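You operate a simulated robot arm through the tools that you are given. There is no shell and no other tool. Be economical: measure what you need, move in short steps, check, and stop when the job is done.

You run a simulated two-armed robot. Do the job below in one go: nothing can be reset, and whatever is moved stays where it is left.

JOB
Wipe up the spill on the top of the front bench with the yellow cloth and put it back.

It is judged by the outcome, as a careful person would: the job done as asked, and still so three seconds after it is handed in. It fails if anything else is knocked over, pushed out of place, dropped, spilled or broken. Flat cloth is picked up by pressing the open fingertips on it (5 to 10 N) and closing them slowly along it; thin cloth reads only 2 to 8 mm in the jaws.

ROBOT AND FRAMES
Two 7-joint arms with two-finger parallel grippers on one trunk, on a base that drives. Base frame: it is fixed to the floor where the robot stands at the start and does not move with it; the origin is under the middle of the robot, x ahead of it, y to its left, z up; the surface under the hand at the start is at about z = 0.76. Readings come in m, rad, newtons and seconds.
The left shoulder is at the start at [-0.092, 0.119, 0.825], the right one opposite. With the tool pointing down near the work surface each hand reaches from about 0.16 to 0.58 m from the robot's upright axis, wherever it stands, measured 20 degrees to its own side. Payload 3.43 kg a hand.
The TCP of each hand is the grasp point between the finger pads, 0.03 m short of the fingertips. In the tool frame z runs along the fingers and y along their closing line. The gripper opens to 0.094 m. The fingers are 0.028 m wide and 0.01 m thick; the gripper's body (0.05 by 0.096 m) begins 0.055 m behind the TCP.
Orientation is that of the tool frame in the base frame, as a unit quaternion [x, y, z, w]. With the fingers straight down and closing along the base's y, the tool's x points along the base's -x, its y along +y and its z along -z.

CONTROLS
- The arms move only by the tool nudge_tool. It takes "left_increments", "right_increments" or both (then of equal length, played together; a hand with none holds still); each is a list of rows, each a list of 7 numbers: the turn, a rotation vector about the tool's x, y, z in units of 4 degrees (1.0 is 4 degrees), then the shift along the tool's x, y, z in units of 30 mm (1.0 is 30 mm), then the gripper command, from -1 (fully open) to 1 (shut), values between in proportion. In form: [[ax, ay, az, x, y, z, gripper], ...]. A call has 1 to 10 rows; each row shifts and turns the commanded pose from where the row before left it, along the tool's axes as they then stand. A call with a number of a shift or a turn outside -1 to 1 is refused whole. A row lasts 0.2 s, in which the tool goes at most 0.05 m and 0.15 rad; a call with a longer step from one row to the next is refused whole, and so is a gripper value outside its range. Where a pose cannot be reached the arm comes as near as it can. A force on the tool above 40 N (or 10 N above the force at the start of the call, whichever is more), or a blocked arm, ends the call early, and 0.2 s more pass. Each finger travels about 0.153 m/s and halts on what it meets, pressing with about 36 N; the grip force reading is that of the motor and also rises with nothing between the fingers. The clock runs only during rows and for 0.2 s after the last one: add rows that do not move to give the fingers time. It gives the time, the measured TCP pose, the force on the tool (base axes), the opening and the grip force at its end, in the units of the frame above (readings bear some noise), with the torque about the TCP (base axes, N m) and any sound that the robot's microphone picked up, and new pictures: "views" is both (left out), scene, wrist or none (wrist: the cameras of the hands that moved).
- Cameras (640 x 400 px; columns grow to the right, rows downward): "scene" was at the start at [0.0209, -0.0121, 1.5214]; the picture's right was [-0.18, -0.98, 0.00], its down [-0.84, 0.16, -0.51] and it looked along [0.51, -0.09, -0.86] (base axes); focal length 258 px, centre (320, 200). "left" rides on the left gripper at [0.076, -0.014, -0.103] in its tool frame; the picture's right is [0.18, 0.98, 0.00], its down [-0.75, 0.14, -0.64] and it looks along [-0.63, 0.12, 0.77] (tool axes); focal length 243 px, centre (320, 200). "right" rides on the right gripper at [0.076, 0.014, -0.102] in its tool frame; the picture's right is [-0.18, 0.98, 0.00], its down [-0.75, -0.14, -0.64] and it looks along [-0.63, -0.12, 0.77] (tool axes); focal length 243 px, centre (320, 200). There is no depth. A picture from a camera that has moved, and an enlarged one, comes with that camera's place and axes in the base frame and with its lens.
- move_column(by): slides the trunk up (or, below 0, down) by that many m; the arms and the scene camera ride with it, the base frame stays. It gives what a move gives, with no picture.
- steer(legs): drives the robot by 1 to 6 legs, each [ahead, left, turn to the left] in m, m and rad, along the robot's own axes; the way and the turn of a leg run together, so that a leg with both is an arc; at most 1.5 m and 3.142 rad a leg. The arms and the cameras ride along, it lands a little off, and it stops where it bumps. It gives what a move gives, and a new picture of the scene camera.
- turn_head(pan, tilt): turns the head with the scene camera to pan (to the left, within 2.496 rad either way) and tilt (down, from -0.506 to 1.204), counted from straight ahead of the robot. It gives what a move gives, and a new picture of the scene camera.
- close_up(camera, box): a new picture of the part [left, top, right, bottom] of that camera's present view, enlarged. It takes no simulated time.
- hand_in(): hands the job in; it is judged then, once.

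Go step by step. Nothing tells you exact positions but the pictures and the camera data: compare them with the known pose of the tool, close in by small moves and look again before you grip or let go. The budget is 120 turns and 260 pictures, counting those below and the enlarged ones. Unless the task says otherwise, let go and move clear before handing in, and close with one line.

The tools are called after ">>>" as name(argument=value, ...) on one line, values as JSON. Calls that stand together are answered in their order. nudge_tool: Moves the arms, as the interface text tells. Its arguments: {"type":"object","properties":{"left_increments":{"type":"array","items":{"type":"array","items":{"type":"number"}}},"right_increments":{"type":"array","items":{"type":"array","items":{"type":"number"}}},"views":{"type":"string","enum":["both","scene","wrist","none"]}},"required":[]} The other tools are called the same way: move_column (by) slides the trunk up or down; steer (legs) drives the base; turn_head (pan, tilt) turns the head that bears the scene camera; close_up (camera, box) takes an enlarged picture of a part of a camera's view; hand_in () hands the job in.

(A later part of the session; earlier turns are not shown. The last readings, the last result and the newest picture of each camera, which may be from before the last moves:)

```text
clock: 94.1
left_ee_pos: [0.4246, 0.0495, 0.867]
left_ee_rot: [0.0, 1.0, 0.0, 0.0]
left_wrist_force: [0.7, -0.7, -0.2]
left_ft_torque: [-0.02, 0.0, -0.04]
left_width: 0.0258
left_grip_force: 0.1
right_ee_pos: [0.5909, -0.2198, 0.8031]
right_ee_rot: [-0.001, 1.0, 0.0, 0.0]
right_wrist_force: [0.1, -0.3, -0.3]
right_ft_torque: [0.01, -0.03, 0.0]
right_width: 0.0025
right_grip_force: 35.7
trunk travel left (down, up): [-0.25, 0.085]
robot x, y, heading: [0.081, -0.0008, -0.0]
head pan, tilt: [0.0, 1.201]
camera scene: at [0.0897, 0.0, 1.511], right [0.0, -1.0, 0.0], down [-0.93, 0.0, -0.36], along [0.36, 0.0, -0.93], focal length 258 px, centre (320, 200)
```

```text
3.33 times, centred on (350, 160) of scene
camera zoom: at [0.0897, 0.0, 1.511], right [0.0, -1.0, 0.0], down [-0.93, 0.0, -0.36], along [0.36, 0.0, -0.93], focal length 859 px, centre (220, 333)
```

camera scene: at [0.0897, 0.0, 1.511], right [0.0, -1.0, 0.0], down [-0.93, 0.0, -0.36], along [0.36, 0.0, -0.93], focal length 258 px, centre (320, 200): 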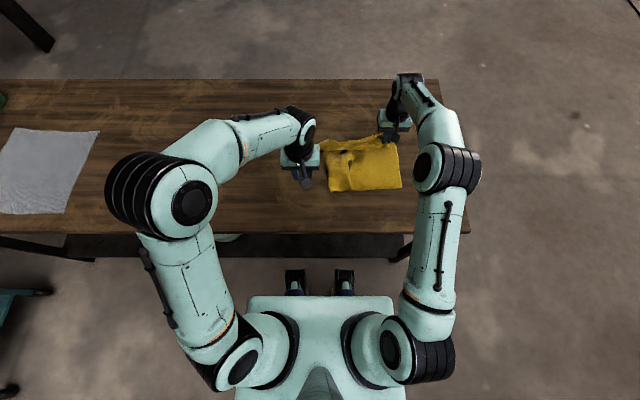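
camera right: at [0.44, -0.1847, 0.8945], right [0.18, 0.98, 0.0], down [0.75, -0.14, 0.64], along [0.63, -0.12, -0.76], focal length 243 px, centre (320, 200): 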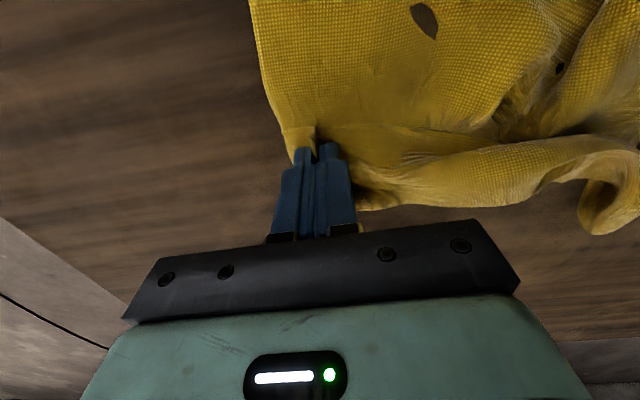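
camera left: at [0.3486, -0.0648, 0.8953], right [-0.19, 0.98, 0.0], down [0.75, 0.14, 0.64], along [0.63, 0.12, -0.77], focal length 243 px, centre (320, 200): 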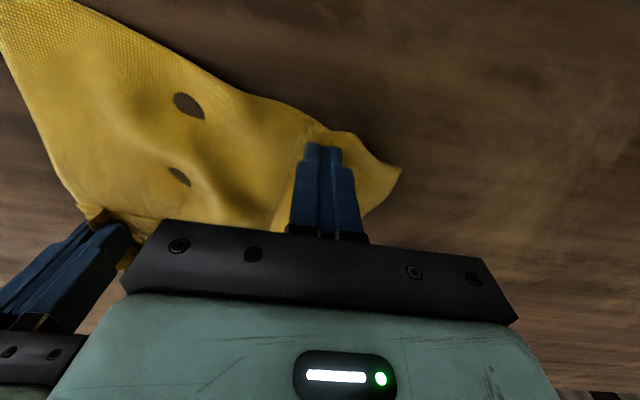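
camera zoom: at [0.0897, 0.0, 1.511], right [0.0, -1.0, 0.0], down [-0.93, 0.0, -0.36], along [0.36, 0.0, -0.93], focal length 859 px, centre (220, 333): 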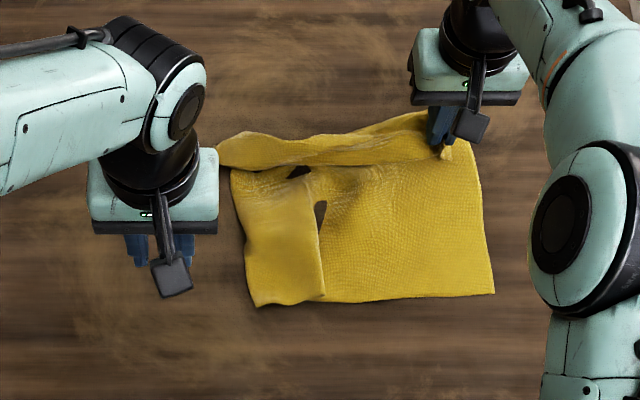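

The far-right corner is unfolded. I release the right hand, then both go to the near edge: left on the remaining flap (0.443, −0.07), right near the near-right corner (0.44, −0.235).

>>> nudge_tool(left_increments=[[0, 0, 0, 0, 0, 0, 0.25], [0, 0, 0, 0, 0, 0, 0.25], [0, 0, 0, 0, 0, 0, 0.25], [0, 0, 0, 0, 0, 0, 0.25], [0, 0, 0, -0.12, -0.8, 0, 0.25], [0, 0, 0, -0.12, -0.8, 0, 0.25], [0, 0, 0, -0.12, -0.8, 0.4, 0.25], [0, 0, 0, -0.12, -0.8, 0.7, 0.25], [0, 0, 0, -0.12, -0.8, 0.8, 0.25], [0, 0, 0, 0, 0, 0, 0.25]], right_increments=[[0, 0, 0, 0, 0, 0.05, 0.7], [0, 0, 0, 0, 0, 0, 0.35], [0, 0, 0, 0, 0, -0.5, 0.35], [0, 0, 0, 0, 0, -0.8, 0.35], [0, 0, 0, 0.85, -0.08, -0.3, 0.35], [0, 0, 0, 0.85, -0.08, 0, 0.35], [0, 0, 0, 0.85, -0.08, 0, 0.35], [0, 0, 0, 0.85, -0.08, 0.4, 0.35], [0, 0, 0, 0.85, -0.08, 0.4, 0.35], [0, 0, 0, 0.78, -0.08, 0.5, 0.35]])

>>> close_up(camera="scene", box=[290, 100, 410, 220])

```text
clock: 96.3
left_ee_pos: [0.4444, -0.0706, 0.8108]
left_ee_rot: [-0.001, 1.0, 0.0, 0.001]
left_wrist_force: [0.0, 0.3, -0.9]
left_ft_torque: [-0.01, 0.0, 0.05]
left_width: 0.0353
left_grip_force: 0.1
right_ee_pos: [0.4384, -0.2341, 0.8104]
right_ee_rot: [-0.001, 1.0, -0.001, 0.0]
right_wrist_force: [0.4, -0.4, -0.2]
right_ft_torque: [0.04, -0.01, 0.02]
right_width: 0.0308
right_grip_force: 0.1
trunk travel left (down, up): [-0.25, 0.085]
robot x, y, heading: [0.081, 0.0017, 0.002]
head pan, tilt: [0.0, 1.201]
camera scene: at [0.0893, 0.0005, 1.511], right [0.0, -1.0, 0.0], down [-0.93, 0.0, -0.36], along [0.36, 0.0, -0.93], focal length 258 px, centre (320, 200)
camera right: at [0.3606, -0.2203, 0.9126], right [0.18, 0.98, 0.0], down [0.75, -0.14, 0.64], along [0.63, -0.12, -0.77], focal length 243 px, centre (320, 200)
camera left: at [0.3675, -0.0868, 0.9124], right [-0.19, 0.98, 0.0], down [0.75, 0.14, 0.64], along [0.63, 0.12, -0.77], focal length 243 px, centre (320, 200)
```

scene: 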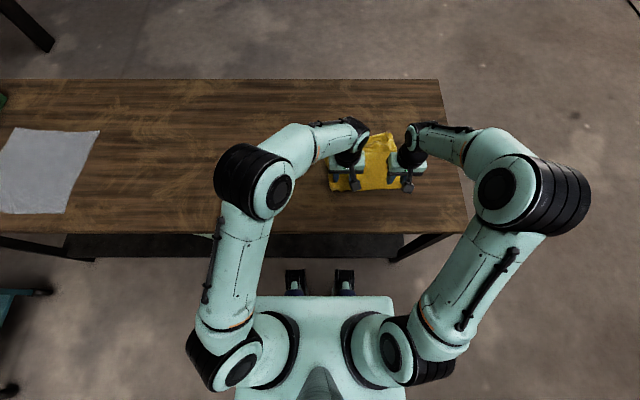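
right: 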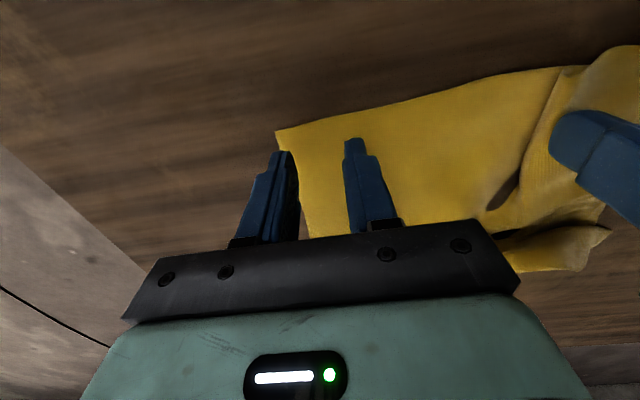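
left: 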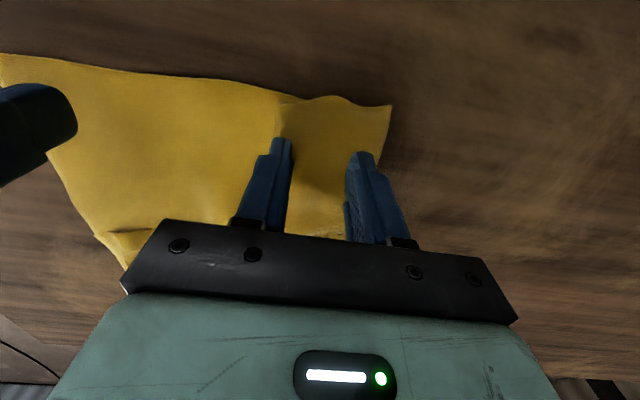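

```text
3.33 times, centred on (350, 160) of scene
camera zoom: at [0.0893, 0.0005, 1.511], right [0.0, -1.0, 0.0], down [-0.93, 0.0, -0.36], along [0.36, 0.0, -0.93], focal length 859 px, centre (220, 333)
```

zoom: 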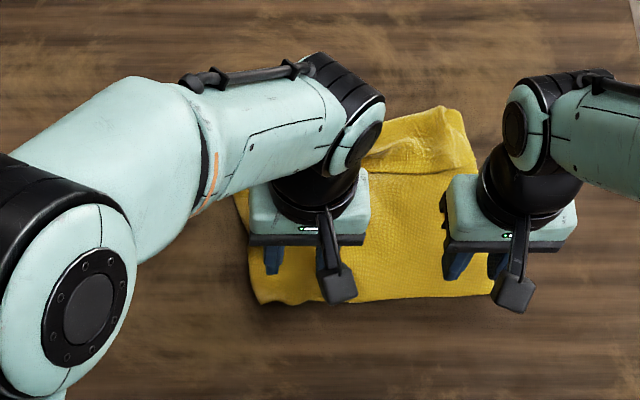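

Both need about 1 cm shift left; then lower to contact.

>>> nudge_tool(left_increments=[[0, 0, 0, 0, 0.3, 0, 0.25], [0, 0, 0, 0, 0, 0.3, 0.25], [0, 0, 0, 0, 0, 0.2, 0.25], [0, 0, 0, 0, 0, 0.06, 0.25], [0, 0, 0, 0, 0, 0, 0.25]], right_increments=[[0, 0, 0, -0.1, 0.4, 0, 0.35], [0, 0, 0, 0, 0, 0.3, 0.35], [0, 0, 0, 0, 0, 0.2, 0.35], [0, 0, 0, 0, 0, 0.08, 0.35], [0, 0, 0, 0, 0, 0, 0.35]], views="wrist")

```text
clock: 97.5
left_ee_pos: [0.4445, -0.0626, 0.7932]
left_ee_rot: [0.0, 1.0, 0.0, -0.001]
left_wrist_force: [0.1, -0.4, 1.2]
left_ft_torque: [-0.05, 0.05, -0.02]
left_width: 0.0352
left_grip_force: 0.0
right_ee_pos: [0.4421, -0.2218, 0.7926]
right_ee_rot: [0.0, 1.0, -0.001, 0.0]
right_wrist_force: [-1.0, -0.4, -0.2]
right_ft_torque: [-0.02, 0.02, 0.01]
right_width: 0.0305
right_grip_force: 0.0
trunk travel left (down, up): [-0.25, 0.085]
robot x, y, heading: [0.0807, 0.0013, 0.004]
head pan, tilt: [0.0, 1.201]
camera right: at [0.3647, -0.2087, 0.8954], right [0.18, 0.98, 0.0], down [0.75, -0.14, 0.64], along [0.63, -0.12, -0.77], focal length 243 px, centre (320, 200)
camera left: at [0.3676, -0.0777, 0.8954], right [-0.19, 0.98, 0.0], down [0.75, 0.14, 0.64], along [0.63, 0.12, -0.77], focal length 243 px, centre (320, 200)
```

right: 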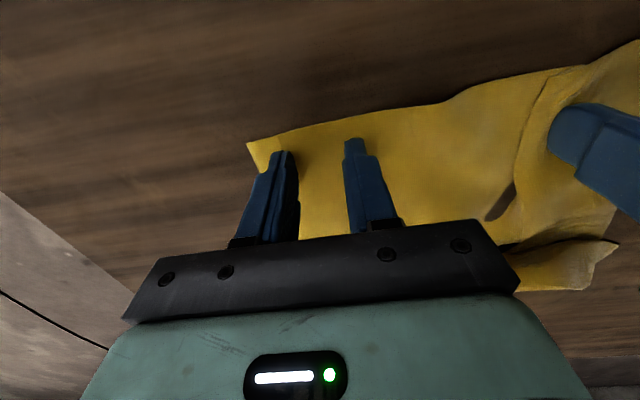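
left: 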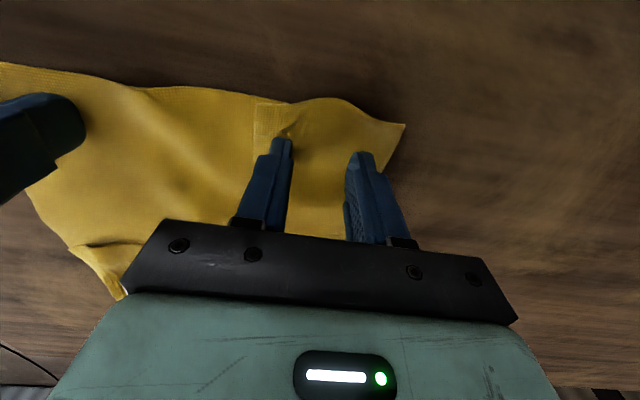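

Well placed. Press gently and close both slowly.

>>> nudge_tool(left_increments=[[0, 0, 0, 0, 0, 0.045, 0.25], [0, 0, 0, 0, 0, 0, 0.34], [0, 0, 0, 0, 0, 0, 0.43], [0, 0, 0, 0, 0, 0, 0.52], [0, 0, 0, 0, 0, 0, 0.61], [0, 0, 0, 0, 0, 0, 0.7], [0, 0, 0, 0, 0, 0, 0.8], [0, 0, 0, 0, 0, 0, 0.9], [0, 0, 0, 0, 0, 0, 1], [0, 0, 0, 0, 0, 0, 1]], right_increments=[[0, 0, 0, 0, 0, 0.085, 0.35], [0, 0, 0, 0, 0, 0, 0.42], [0, 0, 0, 0, 0, 0, 0.5], [0, 0, 0, 0, 0, 0, 0.58], [0, 0, 0, 0, 0, 0, 0.66], [0, 0, 0, 0, 0, 0, 0.74], [0, 0, 0, 0, 0, 0, 0.82], [0, 0, 0, 0, 0, 0, 0.9], [0, 0, 0, 0, 0, 0, 1], [0, 0, 0, 0, 0, 0, 1]], views="wrist")

```text
clock: 99.7
left_ee_pos: [0.4425, -0.0625, 0.7929]
left_ee_rot: [-0.001, 1.0, 0.001, 0.0]
left_wrist_force: [-0.3, 0.0, -0.2]
left_ft_torque: [0.03, 0.0, -0.03]
left_width: 0.0
left_grip_force: 32.8
right_ee_pos: [0.4426, -0.2214, 0.7923]
right_ee_rot: [-0.001, 1.0, 0.0, 0.0]
right_wrist_force: [0.6, -1.6, 21.9]
right_ft_torque: [-0.05, 0.07, 0.01]
right_width: 0.0
right_grip_force: 33.6
trunk travel left (down, up): [-0.25, 0.085]
robot x, y, heading: [0.0778, 0.0008, -0.003]
head pan, tilt: [0.0, 1.201]
camera right: at [0.3644, -0.2084, 0.8937], right [0.18, 0.98, 0.0], down [0.75, -0.14, 0.64], along [0.63, -0.12, -0.77], focal length 243 px, centre (320, 200)
camera left: at [0.3668, -0.0774, 0.8945], right [-0.19, 0.98, 0.0], down [0.75, 0.14, 0.64], along [0.63, 0.12, -0.77], focal length 243 px, centre (320, 200)
```

right: 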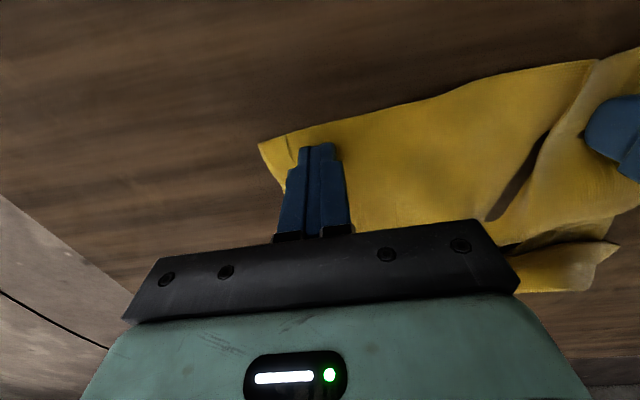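
left: 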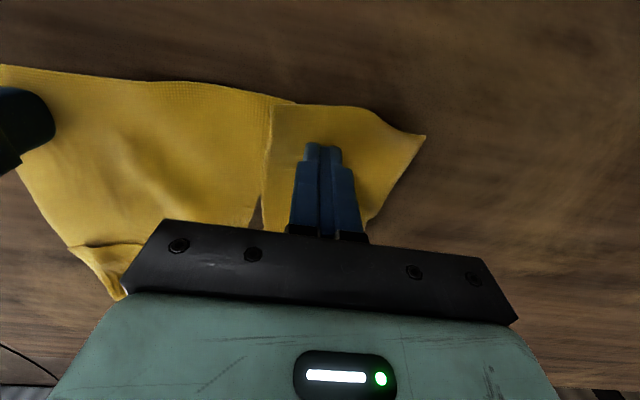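

Both closures slipped. I'll try pressing the closed fingertips and sliding the cloth 3 cm toward me by friction, which is also what it needs.

>>> nudge_tool(left_increments=[[0, 0, 0, 0, 0, 0.06, 1], [0, 0, 0, 0, 0, 0.02, 1], [0, 0, 0, 0.25, 0, 0, 1], [0, 0, 0, 0.25, 0, 0, 1], [0, 0, 0, 0.25, 0, 0, 1], [0, 0, 0, 0.25, 0, 0, 1], [0, 0, 0, 0, 0, 0, 1]], right_increments=[[0, 0, 0, 0, 0, 0, 1], [0, 0, 0, 0, 0, 0, 1], [0, 0, 0, 0.25, 0, 0, 1], [0, 0, 0, 0.25, 0, 0, 1], [0, 0, 0, 0.25, 0, 0, 1], [0, 0, 0, 0.25, 0, 0, 1], [0, 0, 0, 0, 0, 0, 1]])

>>> close_up(camera="scene", box=[290, 100, 410, 220])

```text
clock: 101.3
left_ee_pos: [0.4134, -0.0622, 0.7917]
left_ee_rot: [-0.002, 1.0, -0.002, 0.002]
left_wrist_force: [6.6, -0.5, 28.5]
left_ft_torque: [-0.09, 0.15, 0.01]
left_width: 0.0
left_grip_force: 33.2
right_ee_pos: [0.41, -0.2213, 0.7917]
right_ee_rot: [-0.002, 1.0, 0.0, 0.001]
right_wrist_force: [4.4, 1.1, 22.4]
right_ft_torque: [0.0, -0.08, 0.01]
right_width: 0.0
right_grip_force: 33.0
trunk travel left (down, up): [-0.25, 0.085]
robot x, y, heading: [0.0794, 0.0022, -0.003]
head pan, tilt: [0.0, 1.201]
camera scene: at [0.0884, 0.0013, 1.5111], right [0.0, -1.0, 0.0], down [-0.93, 0.0, -0.36], along [0.36, 0.0, -0.93], focal length 258 px, centre (320, 200)
camera right: at [0.334, -0.2083, 0.8937], right [0.18, 0.98, 0.0], down [0.75, -0.14, 0.64], along [0.63, -0.12, -0.77], focal length 243 px, centre (320, 200)
camera left: at [0.3376, -0.0775, 0.8933], right [-0.19, 0.98, 0.0], down [0.75, 0.14, 0.65], along [0.63, 0.12, -0.76], focal length 243 px, centre (320, 200)
```

scene: 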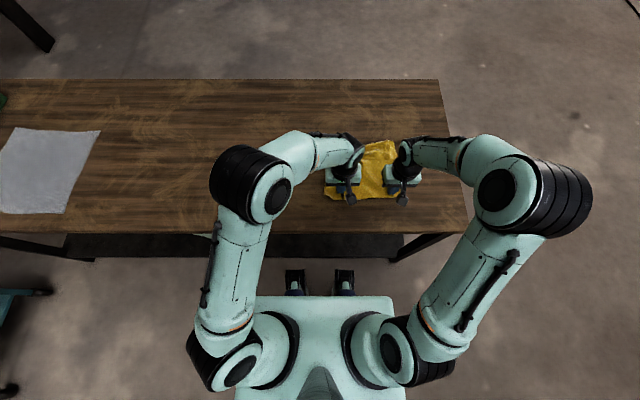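
right: 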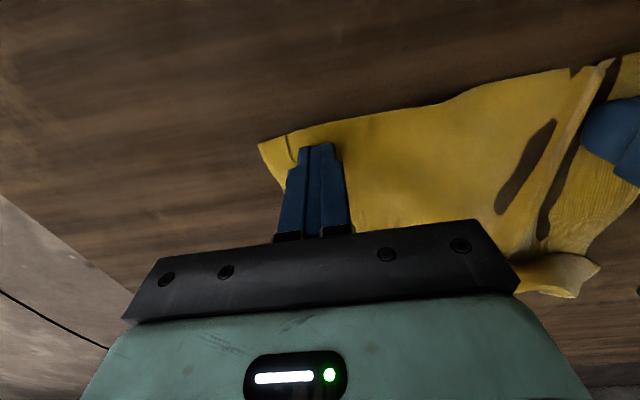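
left: 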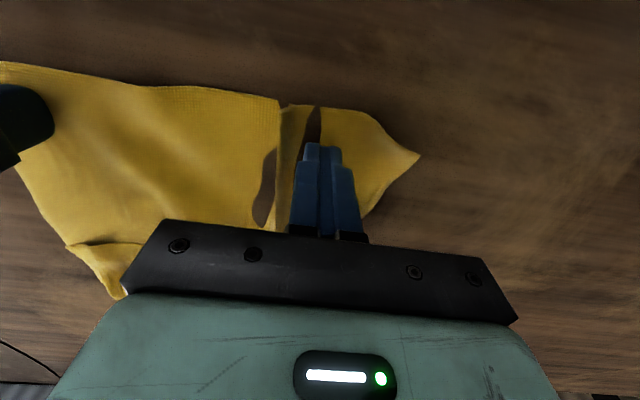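

```text
3.33 times, centred on (350, 160) of scene
camera zoom: at [0.0884, 0.0013, 1.5111], right [0.0, -1.0, 0.0], down [-0.93, 0.0, -0.36], along [0.36, 0.0, -0.93], focal length 859 px, centre (220, 333)
```

zoom: 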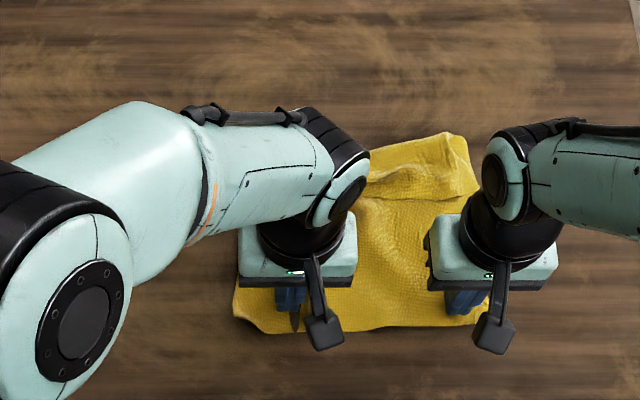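

Friction sliding works well. I slide it another 5 cm toward me to bring the near edge home.

>>> nudge_tool(left_increments=[[0, 0, 0, 0.25, 0, -0.01, 1], [0, 0, 0, 0.3, 0, 0, 1], [0, 0, 0, 0.3, 0, 0, 1], [0, 0, 0, 0.3, 0, 0, 1], [0, 0, 0, 0.3, 0, 0, 1], [0, 0, 0, 0.2, 0, 0, 1], [0, 0, 0, 0, 0, -0.3, 1], [0, 0, 0, 0, 0, -1, 1], [0, 0, 0, 0, 0.7, -1, 0.2], [0, 0, 0, 0, 1, 0, 0.2]], right_increments=[[0, 0, 0, 0.25, 0, 0, 1], [0, 0, 0, 0.3, 0, 0, 1], [0, 0, 0, 0.3, 0, 0, 1], [0, 0, 0, 0.3, 0, 0, 1], [0, 0, 0, 0.3, 0, 0, 1], [0, 0, 0, 0.2, 0, 0, 1], [0, 0, 0, 0, 0, -0.3, 1], [0, 0, 0, 0, 0, -1, 1], [0, 0, 0, 0, -0.7, -1, 0.2], [0, 0, 0, 0, -1, 0, 0.2]], views="none")

>>> nudge_tool(left_increments=[[0, 0, 0, 0, 1, 0, 0.2], [0, 0, 0, 0, 1, 0, 0.2], [0, 0, 0, 0, 1, 0, 0.2], [0, 0, 0, 0, 0, 0, 0.2]], right_increments=[[0, 0, 0, 0, -1, 0, 0.2], [0, 0, 0, 0, -1, 0, 0.2], [0, 0, 0, 0, -1, 0, 0.2], [0, 0, 0, 0, 0, 0, 0.2]], views="scene")

>>> close_up(camera="scene", box=[290, 110, 410, 230])

```text
clock: 103.5
left_ee_pos: [0.3643, -0.01, 0.8586]
left_ee_rot: [-0.001, 1.0, 0.0, -0.001]
left_wrist_force: [0.1, -0.7, 1.0]
left_ft_torque: [0.02, 0.02, -0.04]
left_width: 0.0375
left_grip_force: 0.0
right_ee_pos: [0.3614, -0.2737, 0.8584]
right_ee_rot: [0.0, 1.0, 0.0, 0.001]
right_wrist_force: [0.5, 0.3, 0.3]
right_ft_torque: [0.02, -0.01, 0.01]
right_width: 0.0377
right_grip_force: 0.0
trunk travel left (down, up): [-0.25, 0.085]
robot x, y, heading: [0.0807, -0.0006, 0.005]
head pan, tilt: [0.0, 1.201]
```

```text
clock: 104.5
left_ee_pos: [0.3639, 0.08, 0.86]
left_ee_rot: [0.0, 1.0, -0.001, 0.0]
left_wrist_force: [0.5, 0.6, 0.6]
left_ft_torque: [-0.03, -0.02, 0.01]
left_width: 0.0377
left_grip_force: 0.1
right_ee_pos: [0.3614, -0.3622, 0.8593]
right_ee_rot: [-0.001, 1.0, 0.0, 0.0]
right_wrist_force: [0.5, -0.4, 0.3]
right_ft_torque: [-0.02, -0.03, 0.01]
right_width: 0.0378
right_grip_force: 0.0
trunk travel left (down, up): [-0.25, 0.085]
robot x, y, heading: [0.0797, 0.0014, 0.003]
head pan, tilt: [0.0, 1.201]
camera scene: at [0.0897, 0.0001, 1.511], right [0.0, -1.0, 0.0], down [-0.93, 0.0, -0.36], along [0.36, 0.0, -0.93], focal length 258 px, centre (320, 200)
```

scene: 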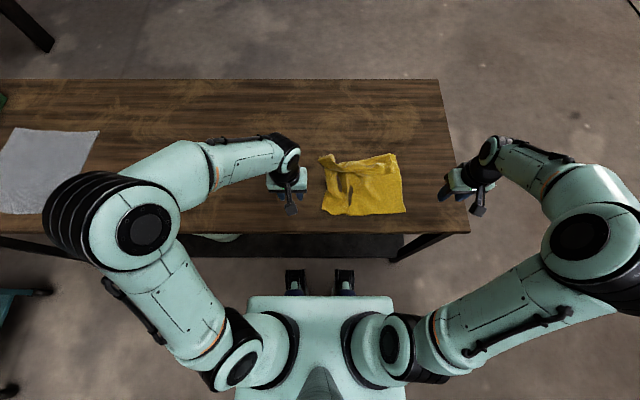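

```text
3.33 times, centred on (350, 170) of scene
camera zoom: at [0.0897, 0.0001, 1.511], right [0.0, -1.0, 0.0], down [-0.93, 0.0, -0.36], along [0.36, 0.0, -0.93], focal length 859 px, centre (220, 300)
```

zoom: 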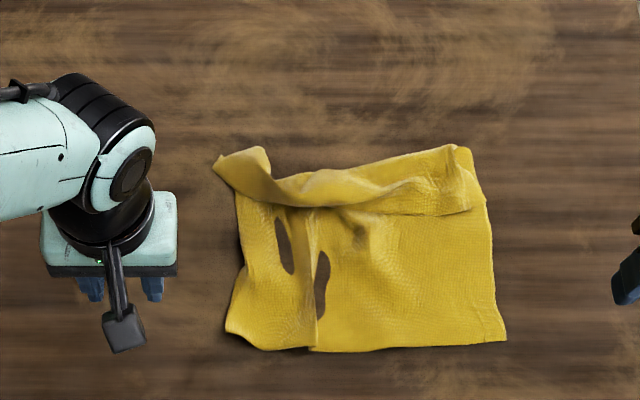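

Near edge is home. The left flap (fold at y≈−0.01) and the far strip still need unfolding; I'll use wider openings, which worked before.

>>> nudge_tool(left_increments=[[0, 0, 0, -0.08, -0.71, 0, -0.28], [0, 0, 0, -0.08, -0.71, 0.2, -0.28], [0, 0, 0, -0.08, -0.71, 0.4, -0.28], [0, 0, 0, -0.08, -0.71, 0.45, -0.28], [0, 0, 0, -0.08, -0.71, 0.45, -0.28], [0, 0, 0, -0.08, -0.71, 0.45, -0.28], [0, 0, 0, 0, 0, 0, -0.28]], right_increments=[[0, 0, 0, -0.717, 0.845, 0, -0.28], [0, 0, 0, -0.717, 0.845, 0.2, -0.28], [0, 0, 0, -0.717, 0.845, 0.4, -0.28], [0, 0, 0, -0.717, 0.845, 0.45, -0.28], [0, 0, 0, -0.717, 0.845, 0.45, -0.28], [0, 0, 0, -0.717, 0.845, 0.45, -0.28], [0, 0, 0, 0, 0, 0, -0.28]], views="wrist")

```text
clock: 106.1
left_ee_pos: [0.3778, -0.0493, 0.8018]
left_ee_rot: [-0.001, 1.0, 0.0, 0.0]
left_wrist_force: [1.0, 0.4, -0.4]
left_ft_torque: [0.0, -0.06, -0.02]
left_width: 0.0604
left_grip_force: 0.1
right_ee_pos: [0.4916, -0.2098, 0.8008]
right_ee_rot: [0.0, 1.0, 0.0, 0.0]
right_wrist_force: [-1.0, 0.5, 0.4]
right_ft_torque: [0.0, -0.02, 0.01]
right_width: 0.0602
right_grip_force: 0.0
trunk travel left (down, up): [-0.25, 0.085]
robot x, y, heading: [0.0783, -0.0023, 0.002]
head pan, tilt: [0.0, 1.201]
camera right: at [0.4138, -0.1971, 0.9031], right [0.18, 0.98, 0.0], down [0.75, -0.14, 0.64], along [0.63, -0.12, -0.77], focal length 243 px, centre (320, 200)
camera left: at [0.302, -0.0651, 0.904], right [-0.19, 0.98, 0.0], down [0.75, 0.14, 0.64], along [0.63, 0.12, -0.77], focal length 243 px, centre (320, 200)
```

right: 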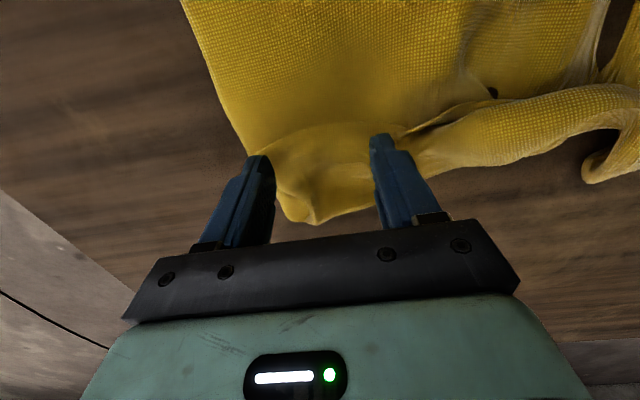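
left: 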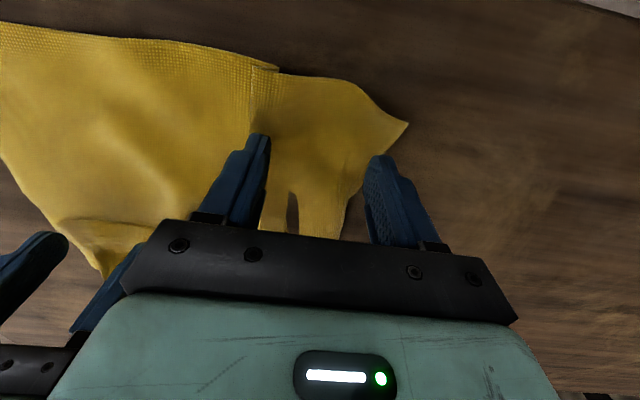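

Left shifts 12 mm toward me where the flap is wider; then both lower to contact.

>>> nudge_tool(left_increments=[[0, 0, 0, 0.45, 0.1, 0, -0.25], [0, 0, 0, 0, 0, 0.15, -0.25], [0, 0, 0, 0, 0, 0.12, -0.25], [0, 0, 0, 0, 0, 0, -0.25]], right_increments=[[0, 0, 0, -0.2, 0.1, 0, -0.2], [0, 0, 0, 0, 0, 0.15, -0.2], [0, 0, 0, 0, 0, 0.12, -0.2], [0, 0, 0, 0, 0, 0, -0.2]], views="none")

```text
clock: 107.1
left_ee_pos: [0.3648, -0.0462, 0.7928]
left_ee_rot: [-0.002, 1.0, -0.001, 0.0]
left_wrist_force: [-0.7, -0.9, 1.4]
left_ft_torque: [-0.02, -0.01, 0.02]
left_width: 0.0588
left_grip_force: 0.3
right_ee_pos: [0.4983, -0.2071, 0.7933]
right_ee_rot: [-0.001, 1.0, 0.0, 0.001]
right_wrist_force: [0.7, 0.5, 3.5]
right_ft_torque: [0.09, -0.05, -0.09]
right_width: 0.0565
right_grip_force: 0.2
trunk travel left (down, up): [-0.25, 0.085]
robot x, y, heading: [0.0768, -0.0027, -0.001]
head pan, tilt: [0.0, 1.201]
```

>>> nudge_tool(left_increments=[[0, 0, 0, 0, 0, 0.05, -0.25], [0, 0, 0, 0, 0, 0, -0.1], [0, 0, 0, 0, 0, 0, 0.05], [0, 0, 0, 0, 0, 0, 0.2], [0, 0, 0, 0, 0, 0, 0.35], [0, 0, 0, 0, 0, 0, 0.5], [0, 0, 0, 0, 0, 0, 0.65], [0, 0, 0, 0, 0, 0, 0.8], [0, 0, 0, 0, 0, 0, 1], [0, 0, 0, 0, 0, 0, 1]], right_increments=[[0, 0, 0, 0, 0, 0.045, -0.2], [0, 0, 0, 0, 0, 0, -0.1], [0, 0, 0, 0, 0, 0, 0.05], [0, 0, 0, 0, 0, 0, 0.2], [0, 0, 0, 0, 0, 0, 0.35], [0, 0, 0, 0, 0, 0, 0.5], [0, 0, 0, 0, 0, 0, 0.65], [0, 0, 0, 0, 0, 0, 0.8], [0, 0, 0, 0, 0, 0, 1], [0, 0, 0, 0, 0, 0, 1]], views="wrist")

```text
clock: 109.3
left_ee_pos: [0.3649, -0.0465, 0.7928]
left_ee_rot: [-0.001, 1.0, 0.0, 0.001]
left_wrist_force: [-0.5, -5.8, 19.8]
left_ft_torque: [-0.32, 0.27, 0.09]
left_width: 0.0026
left_grip_force: 35.8
right_ee_pos: [0.4976, -0.2078, 0.7924]
right_ee_rot: [-0.001, 1.0, 0.0, 0.001]
right_wrist_force: [-1.0, 1.7, 13.9]
right_ft_torque: [-0.02, -0.04, -0.03]
right_width: 0.0028
right_grip_force: 35.9
trunk travel left (down, up): [-0.25, 0.085]
robot x, y, heading: [0.0795, 0.0042, 0.001]
head pan, tilt: [0.0, 1.201]
camera right: at [0.4192, -0.194, 0.8946], right [0.18, 0.98, 0.0], down [0.75, -0.14, 0.64], along [0.63, -0.12, -0.77], focal length 243 px, centre (320, 200)
camera left: at [0.2879, -0.0619, 0.8941], right [-0.18, 0.98, 0.0], down [0.75, 0.14, 0.64], along [0.63, 0.12, -0.77], focal length 243 px, centre (320, 200)
```

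right: 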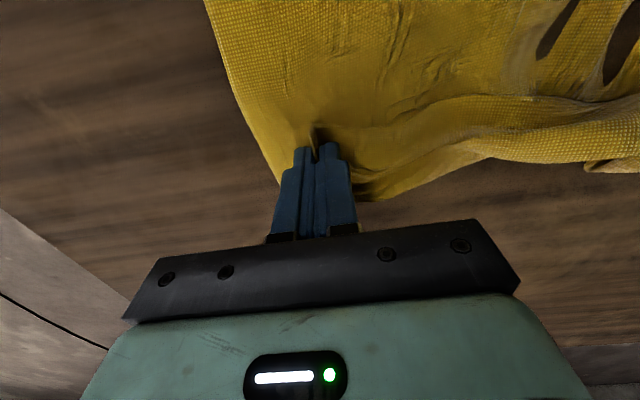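
left: 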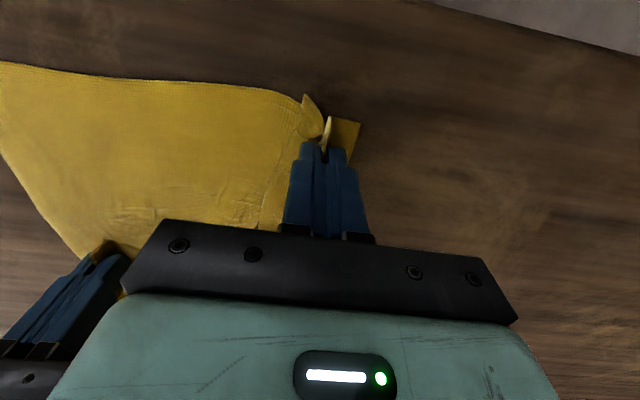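

Both hands hold their flaps. I lift and unfold: left goes left 8 cm, right goes forward 7 cm, then both lower.

>>> nudge_tool(left_increments=[[0, 0, 0, 0, 0, -0.8, 1], [0, 0, 0, 0, 0, -0.8, 1], [0, 0, 0, 0, 0.5, 0, 1], [0, 0, 0, 0, 0.6, 0, 1], [0, 0, 0, 0, 0.6, 0.3, 1], [0, 0, 0, 0, 0.6, 0.5, 1], [0, 0, 0, 0.1, 0.3, 0.4, 1], [0, 0, 0, 0, 0, 0.1, 1]], right_increments=[[0, 0, 0, 0, 0, -0.8, 1], [0, 0, 0, 0, 0, -0.8, 1], [0, 0, 0, -0.5, 0, 0, 1], [0, 0, 0, -0.6, -0.1, 0, 1], [0, 0, 0, -0.6, -0.1, 0.3, 1], [0, 0, 0, -0.5, 0, 0.5, 1], [0, 0, 0, -0.2, 0, 0.4, 1], [0, 0, 0, 0, 0, 0.1, 1]], views="scene")

>>> close_up(camera="scene", box=[290, 110, 410, 230])

```text
clock: 111.1
left_ee_pos: [0.3627, 0.0324, 0.8004]
left_ee_rot: [0.0, 1.0, -0.001, 0.002]
left_wrist_force: [5.6, -7.4, 5.4]
left_ft_torque: [-0.22, -0.28, -0.09]
left_width: 0.0026
left_grip_force: 35.7
right_ee_pos: [0.5685, -0.2135, 0.8014]
right_ee_rot: [-0.001, 1.0, 0.002, -0.001]
right_wrist_force: [-6.1, 7.9, 2.7]
right_ft_torque: [0.23, 0.14, 0.23]
right_width: 0.0026
right_grip_force: 36.3
trunk travel left (down, up): [-0.25, 0.085]
robot x, y, heading: [0.0825, 0.0, 0.0]
head pan, tilt: [0.0, 1.201]
camera scene: at [0.0891, 0.0004, 1.511], right [0.0, -1.0, 0.0], down [-0.93, 0.0, -0.36], along [0.36, 0.0, -0.93], focal length 258 px, centre (320, 200)
```

scene: 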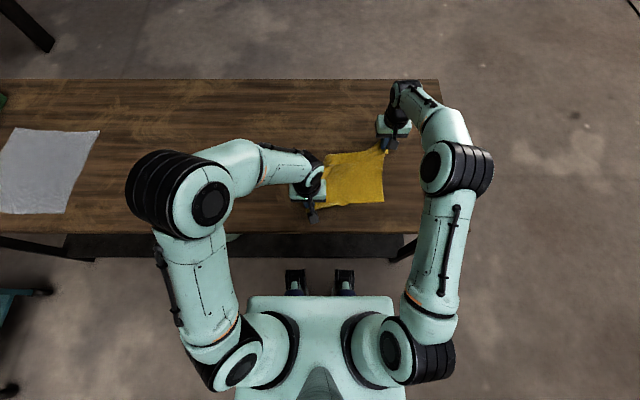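

```text
3.33 times, centred on (350, 170) of scene
camera zoom: at [0.0891, 0.0004, 1.511], right [0.0, -1.0, 0.0], down [-0.93, 0.0, -0.36], along [0.36, 0.0, -0.93], focal length 859 px, centre (220, 300)
```

zoom: 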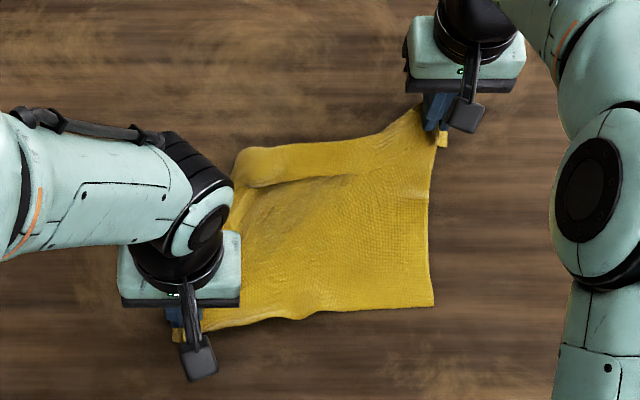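

The cloth is mostly flat now. Release both hands, lift clear and look.

>>> nudge_tool(left_increments=[[0, 0, 0, 0, 0, 0.1, 1], [0, 0, 0, 0, 0, 0, 0.7], [0, 0, 0, 0, 0, 0, 0.3], [0, 0, 0, 0, 0, -0.5, 0.1], [0, 0, 0, 0, 0, -0.9, 0.1], [0, 0, 0, 0, 1, -0.6, 0.1], [0, 0, 0, 0, 1, 0, 0.1], [0, 0, 0, 0, 1, 0, 0.1], [0, 0, 0, 0, 0.5, 0, 0.1], [0, 0, 0, 0, 0, 0, 0.1]], right_increments=[[0, 0, 0, 0, 0, 0.1, 1], [0, 0, 0, 0, 0, 0, 0.7], [0, 0, 0, 0, 0, 0, 0.3], [0, 0, 0, 0, 0, -0.5, 0.1], [0, 0, 0, 0, 0, -0.9, 0.1], [0, 0, 0, 0, -1, -0.6, 0.1], [0, 0, 0, 0, -1, 0, 0.1], [0, 0, 0, 0, -1, 0, 0.1], [0, 0, 0, 0.7, -0.5, 0, 0.1], [0, 0, 0, 0.7, 0, 0, 0.1]], views="scene")

>>> close_up(camera="scene", box=[290, 110, 410, 230])

```text
clock: 113.3
left_ee_pos: [0.3611, 0.1377, 0.8573]
left_ee_rot: [0.0, 1.0, 0.0, 0.001]
left_wrist_force: [0.4, 0.4, -0.6]
left_ft_torque: [0.01, -0.01, 0.02]
left_width: 0.0421
left_grip_force: 0.0
right_ee_pos: [0.5272, -0.3202, 0.8558]
right_ee_rot: [-0.001, 1.0, 0.001, 0.0]
right_wrist_force: [0.1, -0.8, -0.9]
right_ft_torque: [0.04, -0.02, 0.02]
right_width: 0.0425
right_grip_force: 0.1
trunk travel left (down, up): [-0.25, 0.085]
robot x, y, heading: [0.0768, -0.0014, 0.005]
head pan, tilt: [0.0, 1.201]
camera scene: at [0.0893, 0.0003, 1.511], right [0.0, -1.0, 0.0], down [-0.93, 0.0, -0.36], along [0.36, 0.0, -0.93], focal length 258 px, centre (320, 200)
```

scene: 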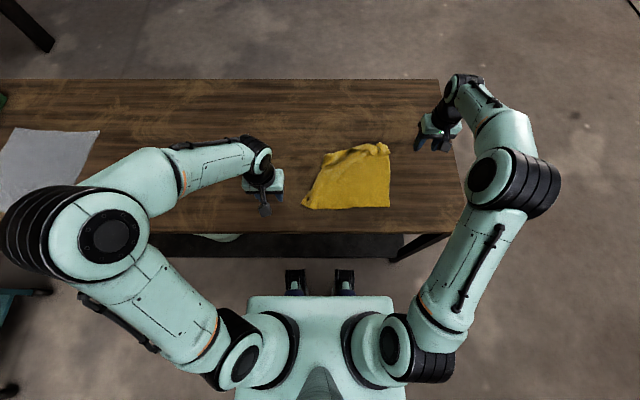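

```text
3.33 times, centred on (350, 170) of scene
camera zoom: at [0.0893, 0.0003, 1.511], right [0.0, -1.0, 0.0], down [-0.93, 0.0, -0.36], along [0.36, 0.0, -0.93], focal length 859 px, centre (220, 300)
```

zoom: 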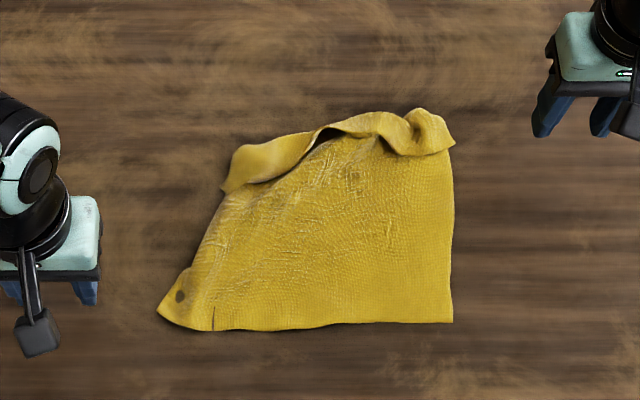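

Near edge is now right at home. Only the far strip is folded over: left part at (0.52, −0.03), right part at (0.56, −0.21). I'll pinch and pull both forward.

>>> nudge_tool(left_increments=[[0, 0, 0, -0.894, -0.955, 0, -0.06], [0, 0, 0, -0.894, -0.955, 0, -0.06], [0, 0, 0, -0.894, -0.955, 0, -0.06], [0, 0, 0, -0.894, -0.955, 0.5, -0.06], [0, 0, 0, -0.894, -0.955, 0.5, -0.06], [0, 0, 0, -0.894, -0.955, 0.5, -0.06], [0, 0, 0, 0, 0, 0.3, -0.06]], right_increments=[[0, 0, 0, -0.17, 0.63, 0, -0.06], [0, 0, 0, -0.17, 0.63, 0, -0.06], [0, 0, 0, -0.17, 0.63, 0, -0.06], [0, 0, 0, -0.17, 0.63, 0.5, -0.06], [0, 0, 0, -0.17, 0.63, 0.5, -0.06], [0, 0, 0, -0.17, 0.63, 0.4, -0.06], [0, 0, 0, 0, 0, 0.2, -0.06]], views="wrist")

```text
clock: 114.9
left_ee_pos: [0.5226, -0.0342, 0.8032]
left_ee_rot: [0.0, 1.0, 0.0, 0.0]
left_wrist_force: [0.5, -0.1, 0.7]
left_ft_torque: [0.0, 0.02, -0.03]
left_width: 0.0497
left_grip_force: 0.1
right_ee_pos: [0.5572, -0.2062, 0.8091]
right_ee_rot: [0.0, 1.0, 0.0, 0.0]
right_wrist_force: [0.7, 0.5, 0.3]
right_ft_torque: [0.03, 0.02, 0.0]
right_width: 0.0497
right_grip_force: 0.0
trunk travel left (down, up): [-0.25, 0.085]
robot x, y, heading: [0.0784, 0.0023, 0.002]
head pan, tilt: [0.0, 1.201]
camera right: at [0.4803, -0.192, 0.9118], right [0.18, 0.98, 0.0], down [0.75, -0.14, 0.64], along [0.63, -0.12, -0.77], focal length 243 px, centre (320, 200)
camera left: at [0.4466, -0.0501, 0.9048], right [-0.19, 0.98, 0.0], down [0.75, 0.14, 0.64], along [0.63, 0.12, -0.77], focal length 243 px, centre (320, 200)
```

right: 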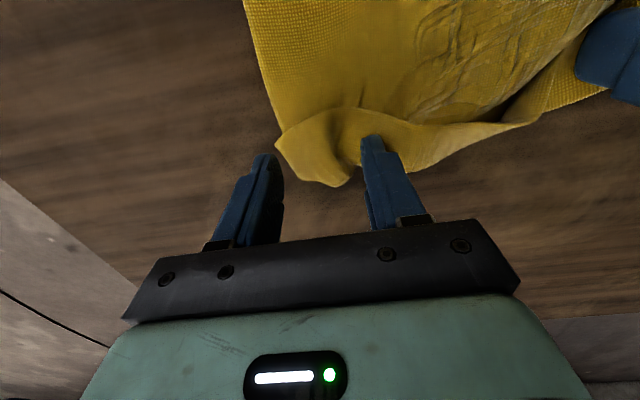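
left: 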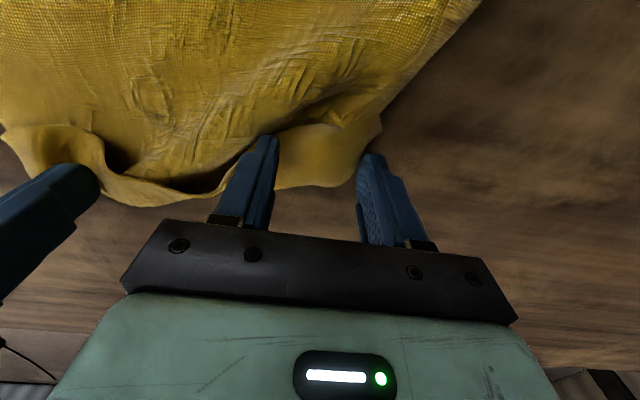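

Adjust: right hand +15 mm left and 12 mm back; left slightly back. Then lower to contact.

>>> nudge_tool(left_increments=[[0, 0, 0, 0.2, -0.15, 0, -0.06], [0, 0, 0, 0, 0, 0.15, -0.06], [0, 0, 0, 0, 0, 0.13, -0.06], [0, 0, 0, 0, 0, 0, -0.06]], right_increments=[[0, 0, 0, 0.4, 0.5, 0, 0.0], [0, 0, 0, 0, 0, 0.25, 0.0], [0, 0, 0, 0, 0, 0.2, 0.0], [0, 0, 0, 0, 0, 0, 0.0]], views="wrist")

```text
clock: 115.9
left_ee_pos: [0.5171, -0.0385, 0.7949]
left_ee_rot: [0.0, 1.0, 0.0, 0.001]
left_wrist_force: [0.8, 0.2, 5.0]
left_ft_torque: [0.13, 0.02, 0.0]
left_width: 0.0496
left_grip_force: 0.6
right_ee_pos: [0.5463, -0.1917, 0.7965]
right_ee_rot: [0.0, 1.0, 0.001, 0.0]
right_wrist_force: [-0.4, -0.5, -0.7]
right_ft_torque: [0.03, -0.01, 0.0]
right_width: 0.0468
right_grip_force: 0.0
trunk travel left (down, up): [-0.25, 0.085]
robot x, y, heading: [0.0764, 0.002, 0.004]
head pan, tilt: [0.0, 1.201]
camera right: at [0.4685, -0.1773, 0.8984], right [0.18, 0.98, 0.0], down [0.75, -0.14, 0.64], along [0.63, -0.12, -0.77], focal length 243 px, centre (320, 200)
camera left: at [0.4409, -0.0544, 0.8971], right [-0.19, 0.98, 0.0], down [0.75, 0.14, 0.64], along [0.63, 0.12, -0.77], focal length 243 px, centre (320, 200)
```

right: 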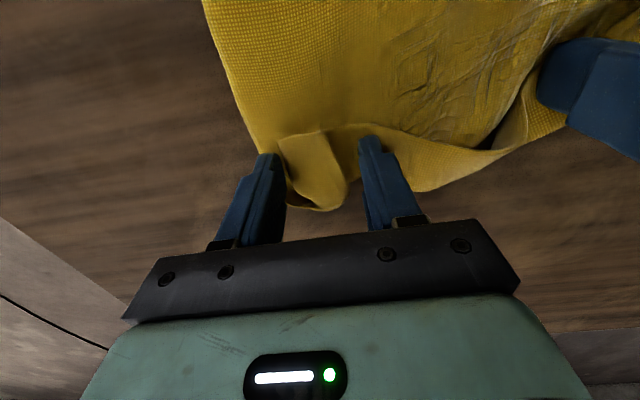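
left: 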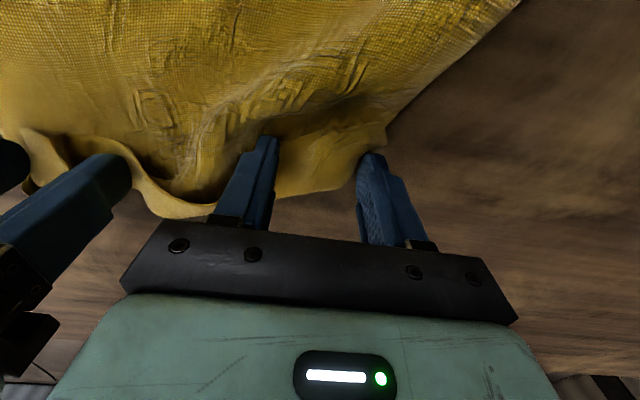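

Both are placed; press a bit further and close slowly.

>>> nudge_tool(left_increments=[[0, 0, 0, 0, 0, 0.03, -0.06], [0, 0, 0, 0, 0, 0, 0.0], [0, 0, 0, 0, 0, 0, 0.12], [0, 0, 0, 0, 0, 0, 0.25], [0, 0, 0, 0, 0, 0, 0.38], [0, 0, 0, 0, 0, 0, 0.51], [0, 0, 0, 0, 0, 0, 0.65], [0, 0, 0, 0, 0, 0, 0.8], [0, 0, 0, 0, 0, 0, 1], [0, 0, 0, 0, 0, 0, 1]], right_increments=[[0, 0, 0, 0, 0, 0.12, 0.0], [0, 0, 0, 0, 0, 0.05, 0.0], [0, 0, 0, 0, 0, 0, 0.12], [0, 0, 0, 0, 0, 0, 0.25], [0, 0, 0, 0, 0, 0, 0.38], [0, 0, 0, 0, 0, 0, 0.51], [0, 0, 0, 0, 0, 0, 0.65], [0, 0, 0, 0, 0, 0, 0.8], [0, 0, 0, 0, 0, 0, 1], [0, 0, 0, 0, 0, 0, 1]], views="wrist")

```text
clock: 118.1
left_ee_pos: [0.5168, -0.0403, 0.7958]
left_ee_rot: [0.0, 1.0, -0.001, 0.002]
left_wrist_force: [5.6, -6.3, 17.2]
left_ft_torque: [-0.21, 0.0, -0.07]
left_width: 0.0057
left_grip_force: 36.6
right_ee_pos: [0.5452, -0.1885, 0.7923]
right_ee_rot: [-0.001, 1.0, 0.0, 0.001]
right_wrist_force: [1.7, 4.3, 15.3]
right_ft_torque: [0.25, -0.14, 0.03]
right_width: 0.0066
right_grip_force: 35.9
trunk travel left (down, up): [-0.25, 0.085]
robot x, y, heading: [0.0817, -0.0029, 0.003]
head pan, tilt: [0.0, 1.201]
camera right: at [0.4679, -0.1766, 0.8945], right [0.18, 0.98, 0.0], down [0.75, -0.14, 0.64], along [0.63, -0.12, -0.77], focal length 243 px, centre (320, 200)
camera left: at [0.4401, -0.0549, 0.8972], right [-0.18, 0.98, 0.0], down [0.75, 0.14, 0.64], along [0.63, 0.12, -0.76], focal length 243 px, centre (320, 200)
```

right: 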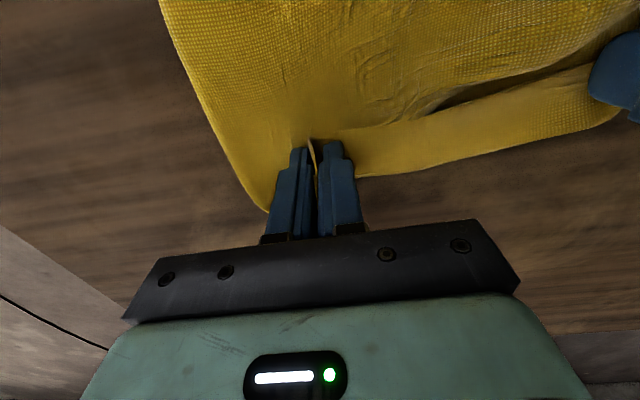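
left: 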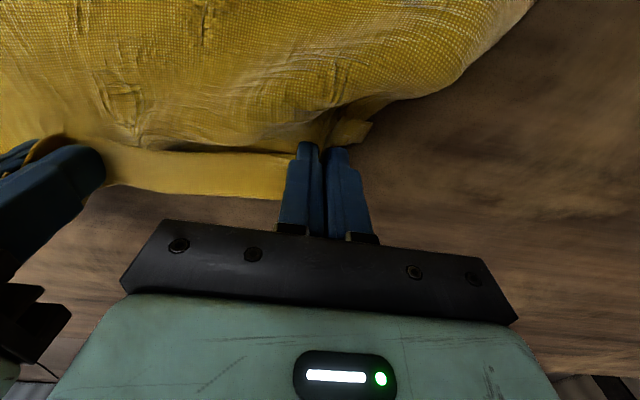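

Both hold (6 mm). Lift slightly and pull forward and outward.

>>> nudge_tool(left_increments=[[0, 0, 0, 0, 0, -0.8, 1], [0, 0, 0, 0, 0, -0.7, 1], [0, 0, 0, -0.5, 0.3, 0, 1], [0, 0, 0, -0.5, 0.3, 0, 1], [0, 0, 0, -0.5, 0.3, 0.3, 1], [0, 0, 0, -0.5, 0.3, 0.5, 1], [0, 0, 0, -0.3, 0.3, 0.4, 1], [0, 0, 0, 0, 0, 0.1, 1]], right_increments=[[0, 0, 0, 0, 0, -0.8, 1], [0, 0, 0, 0, 0, -0.7, 1], [0, 0, 0, -0.4, -0.1, 0, 1], [0, 0, 0, -0.4, -0.1, 0, 1], [0, 0, 0, -0.4, -0.2, 0.3, 1], [0, 0, 0, -0.3, -0.2, 0.5, 1], [0, 0, 0, -0.2, -0.1, 0.4, 1], [0, 0, 0, 0, 0, 0.1, 1]], views="scene")

>>> close_up(camera="scene", box=[290, 110, 410, 230])

```text
clock: 119.3
left_ee_pos: [0.558, -0.026, 0.8318]
left_ee_rot: [0.006, 1.0, -0.013, 0.001]
left_wrist_force: [1.5, -12.1, -1.5]
left_ft_torque: [-0.33, -0.02, -0.21]
left_width: 0.0037
left_grip_force: 36.7
right_ee_pos: [0.5805, -0.1857, 0.8287]
right_ee_rot: [-0.008, 1.0, 0.014, 0.0]
right_wrist_force: [-1.5, 12.4, 0.9]
right_ft_torque: [0.39, 0.06, 0.09]
right_width: 0.0066
right_grip_force: 36.0
trunk travel left (down, up): [-0.25, 0.085]
robot x, y, heading: [0.0808, -0.0015, 0.001]
head pan, tilt: [0.0, 1.201]
stopped in row 6 (left hand): the force on the tool passed its limit at 42 N (the readings are from after the stop); the commanded pose is now the measured one
camera scene: at [0.09, 0.0003, 1.511], right [0.0, -1.0, 0.0], down [-0.93, 0.0, -0.36], along [0.36, 0.0, -0.93], focal length 258 px, centre (320, 200)
```

scene: 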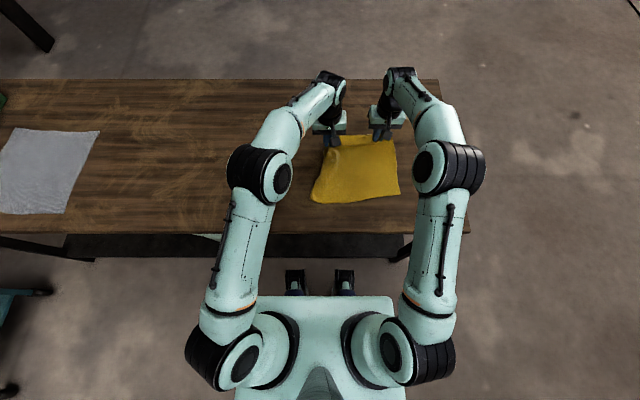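

```text
3.33 times, centred on (350, 170) of scene
camera zoom: at [0.09, 0.0003, 1.511], right [0.0, -1.0, 0.0], down [-0.93, 0.0, -0.36], along [0.36, 0.0, -0.93], focal length 859 px, centre (220, 300)
```

zoom: 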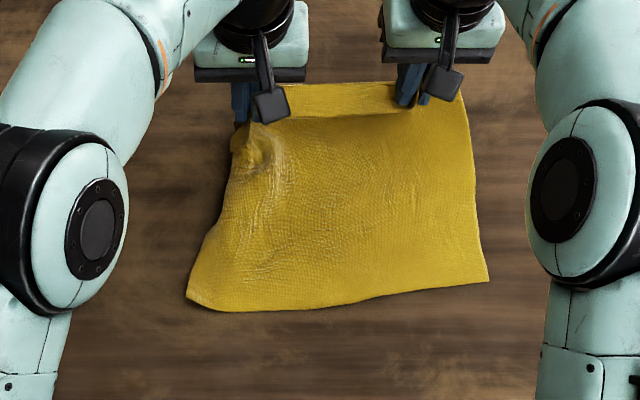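

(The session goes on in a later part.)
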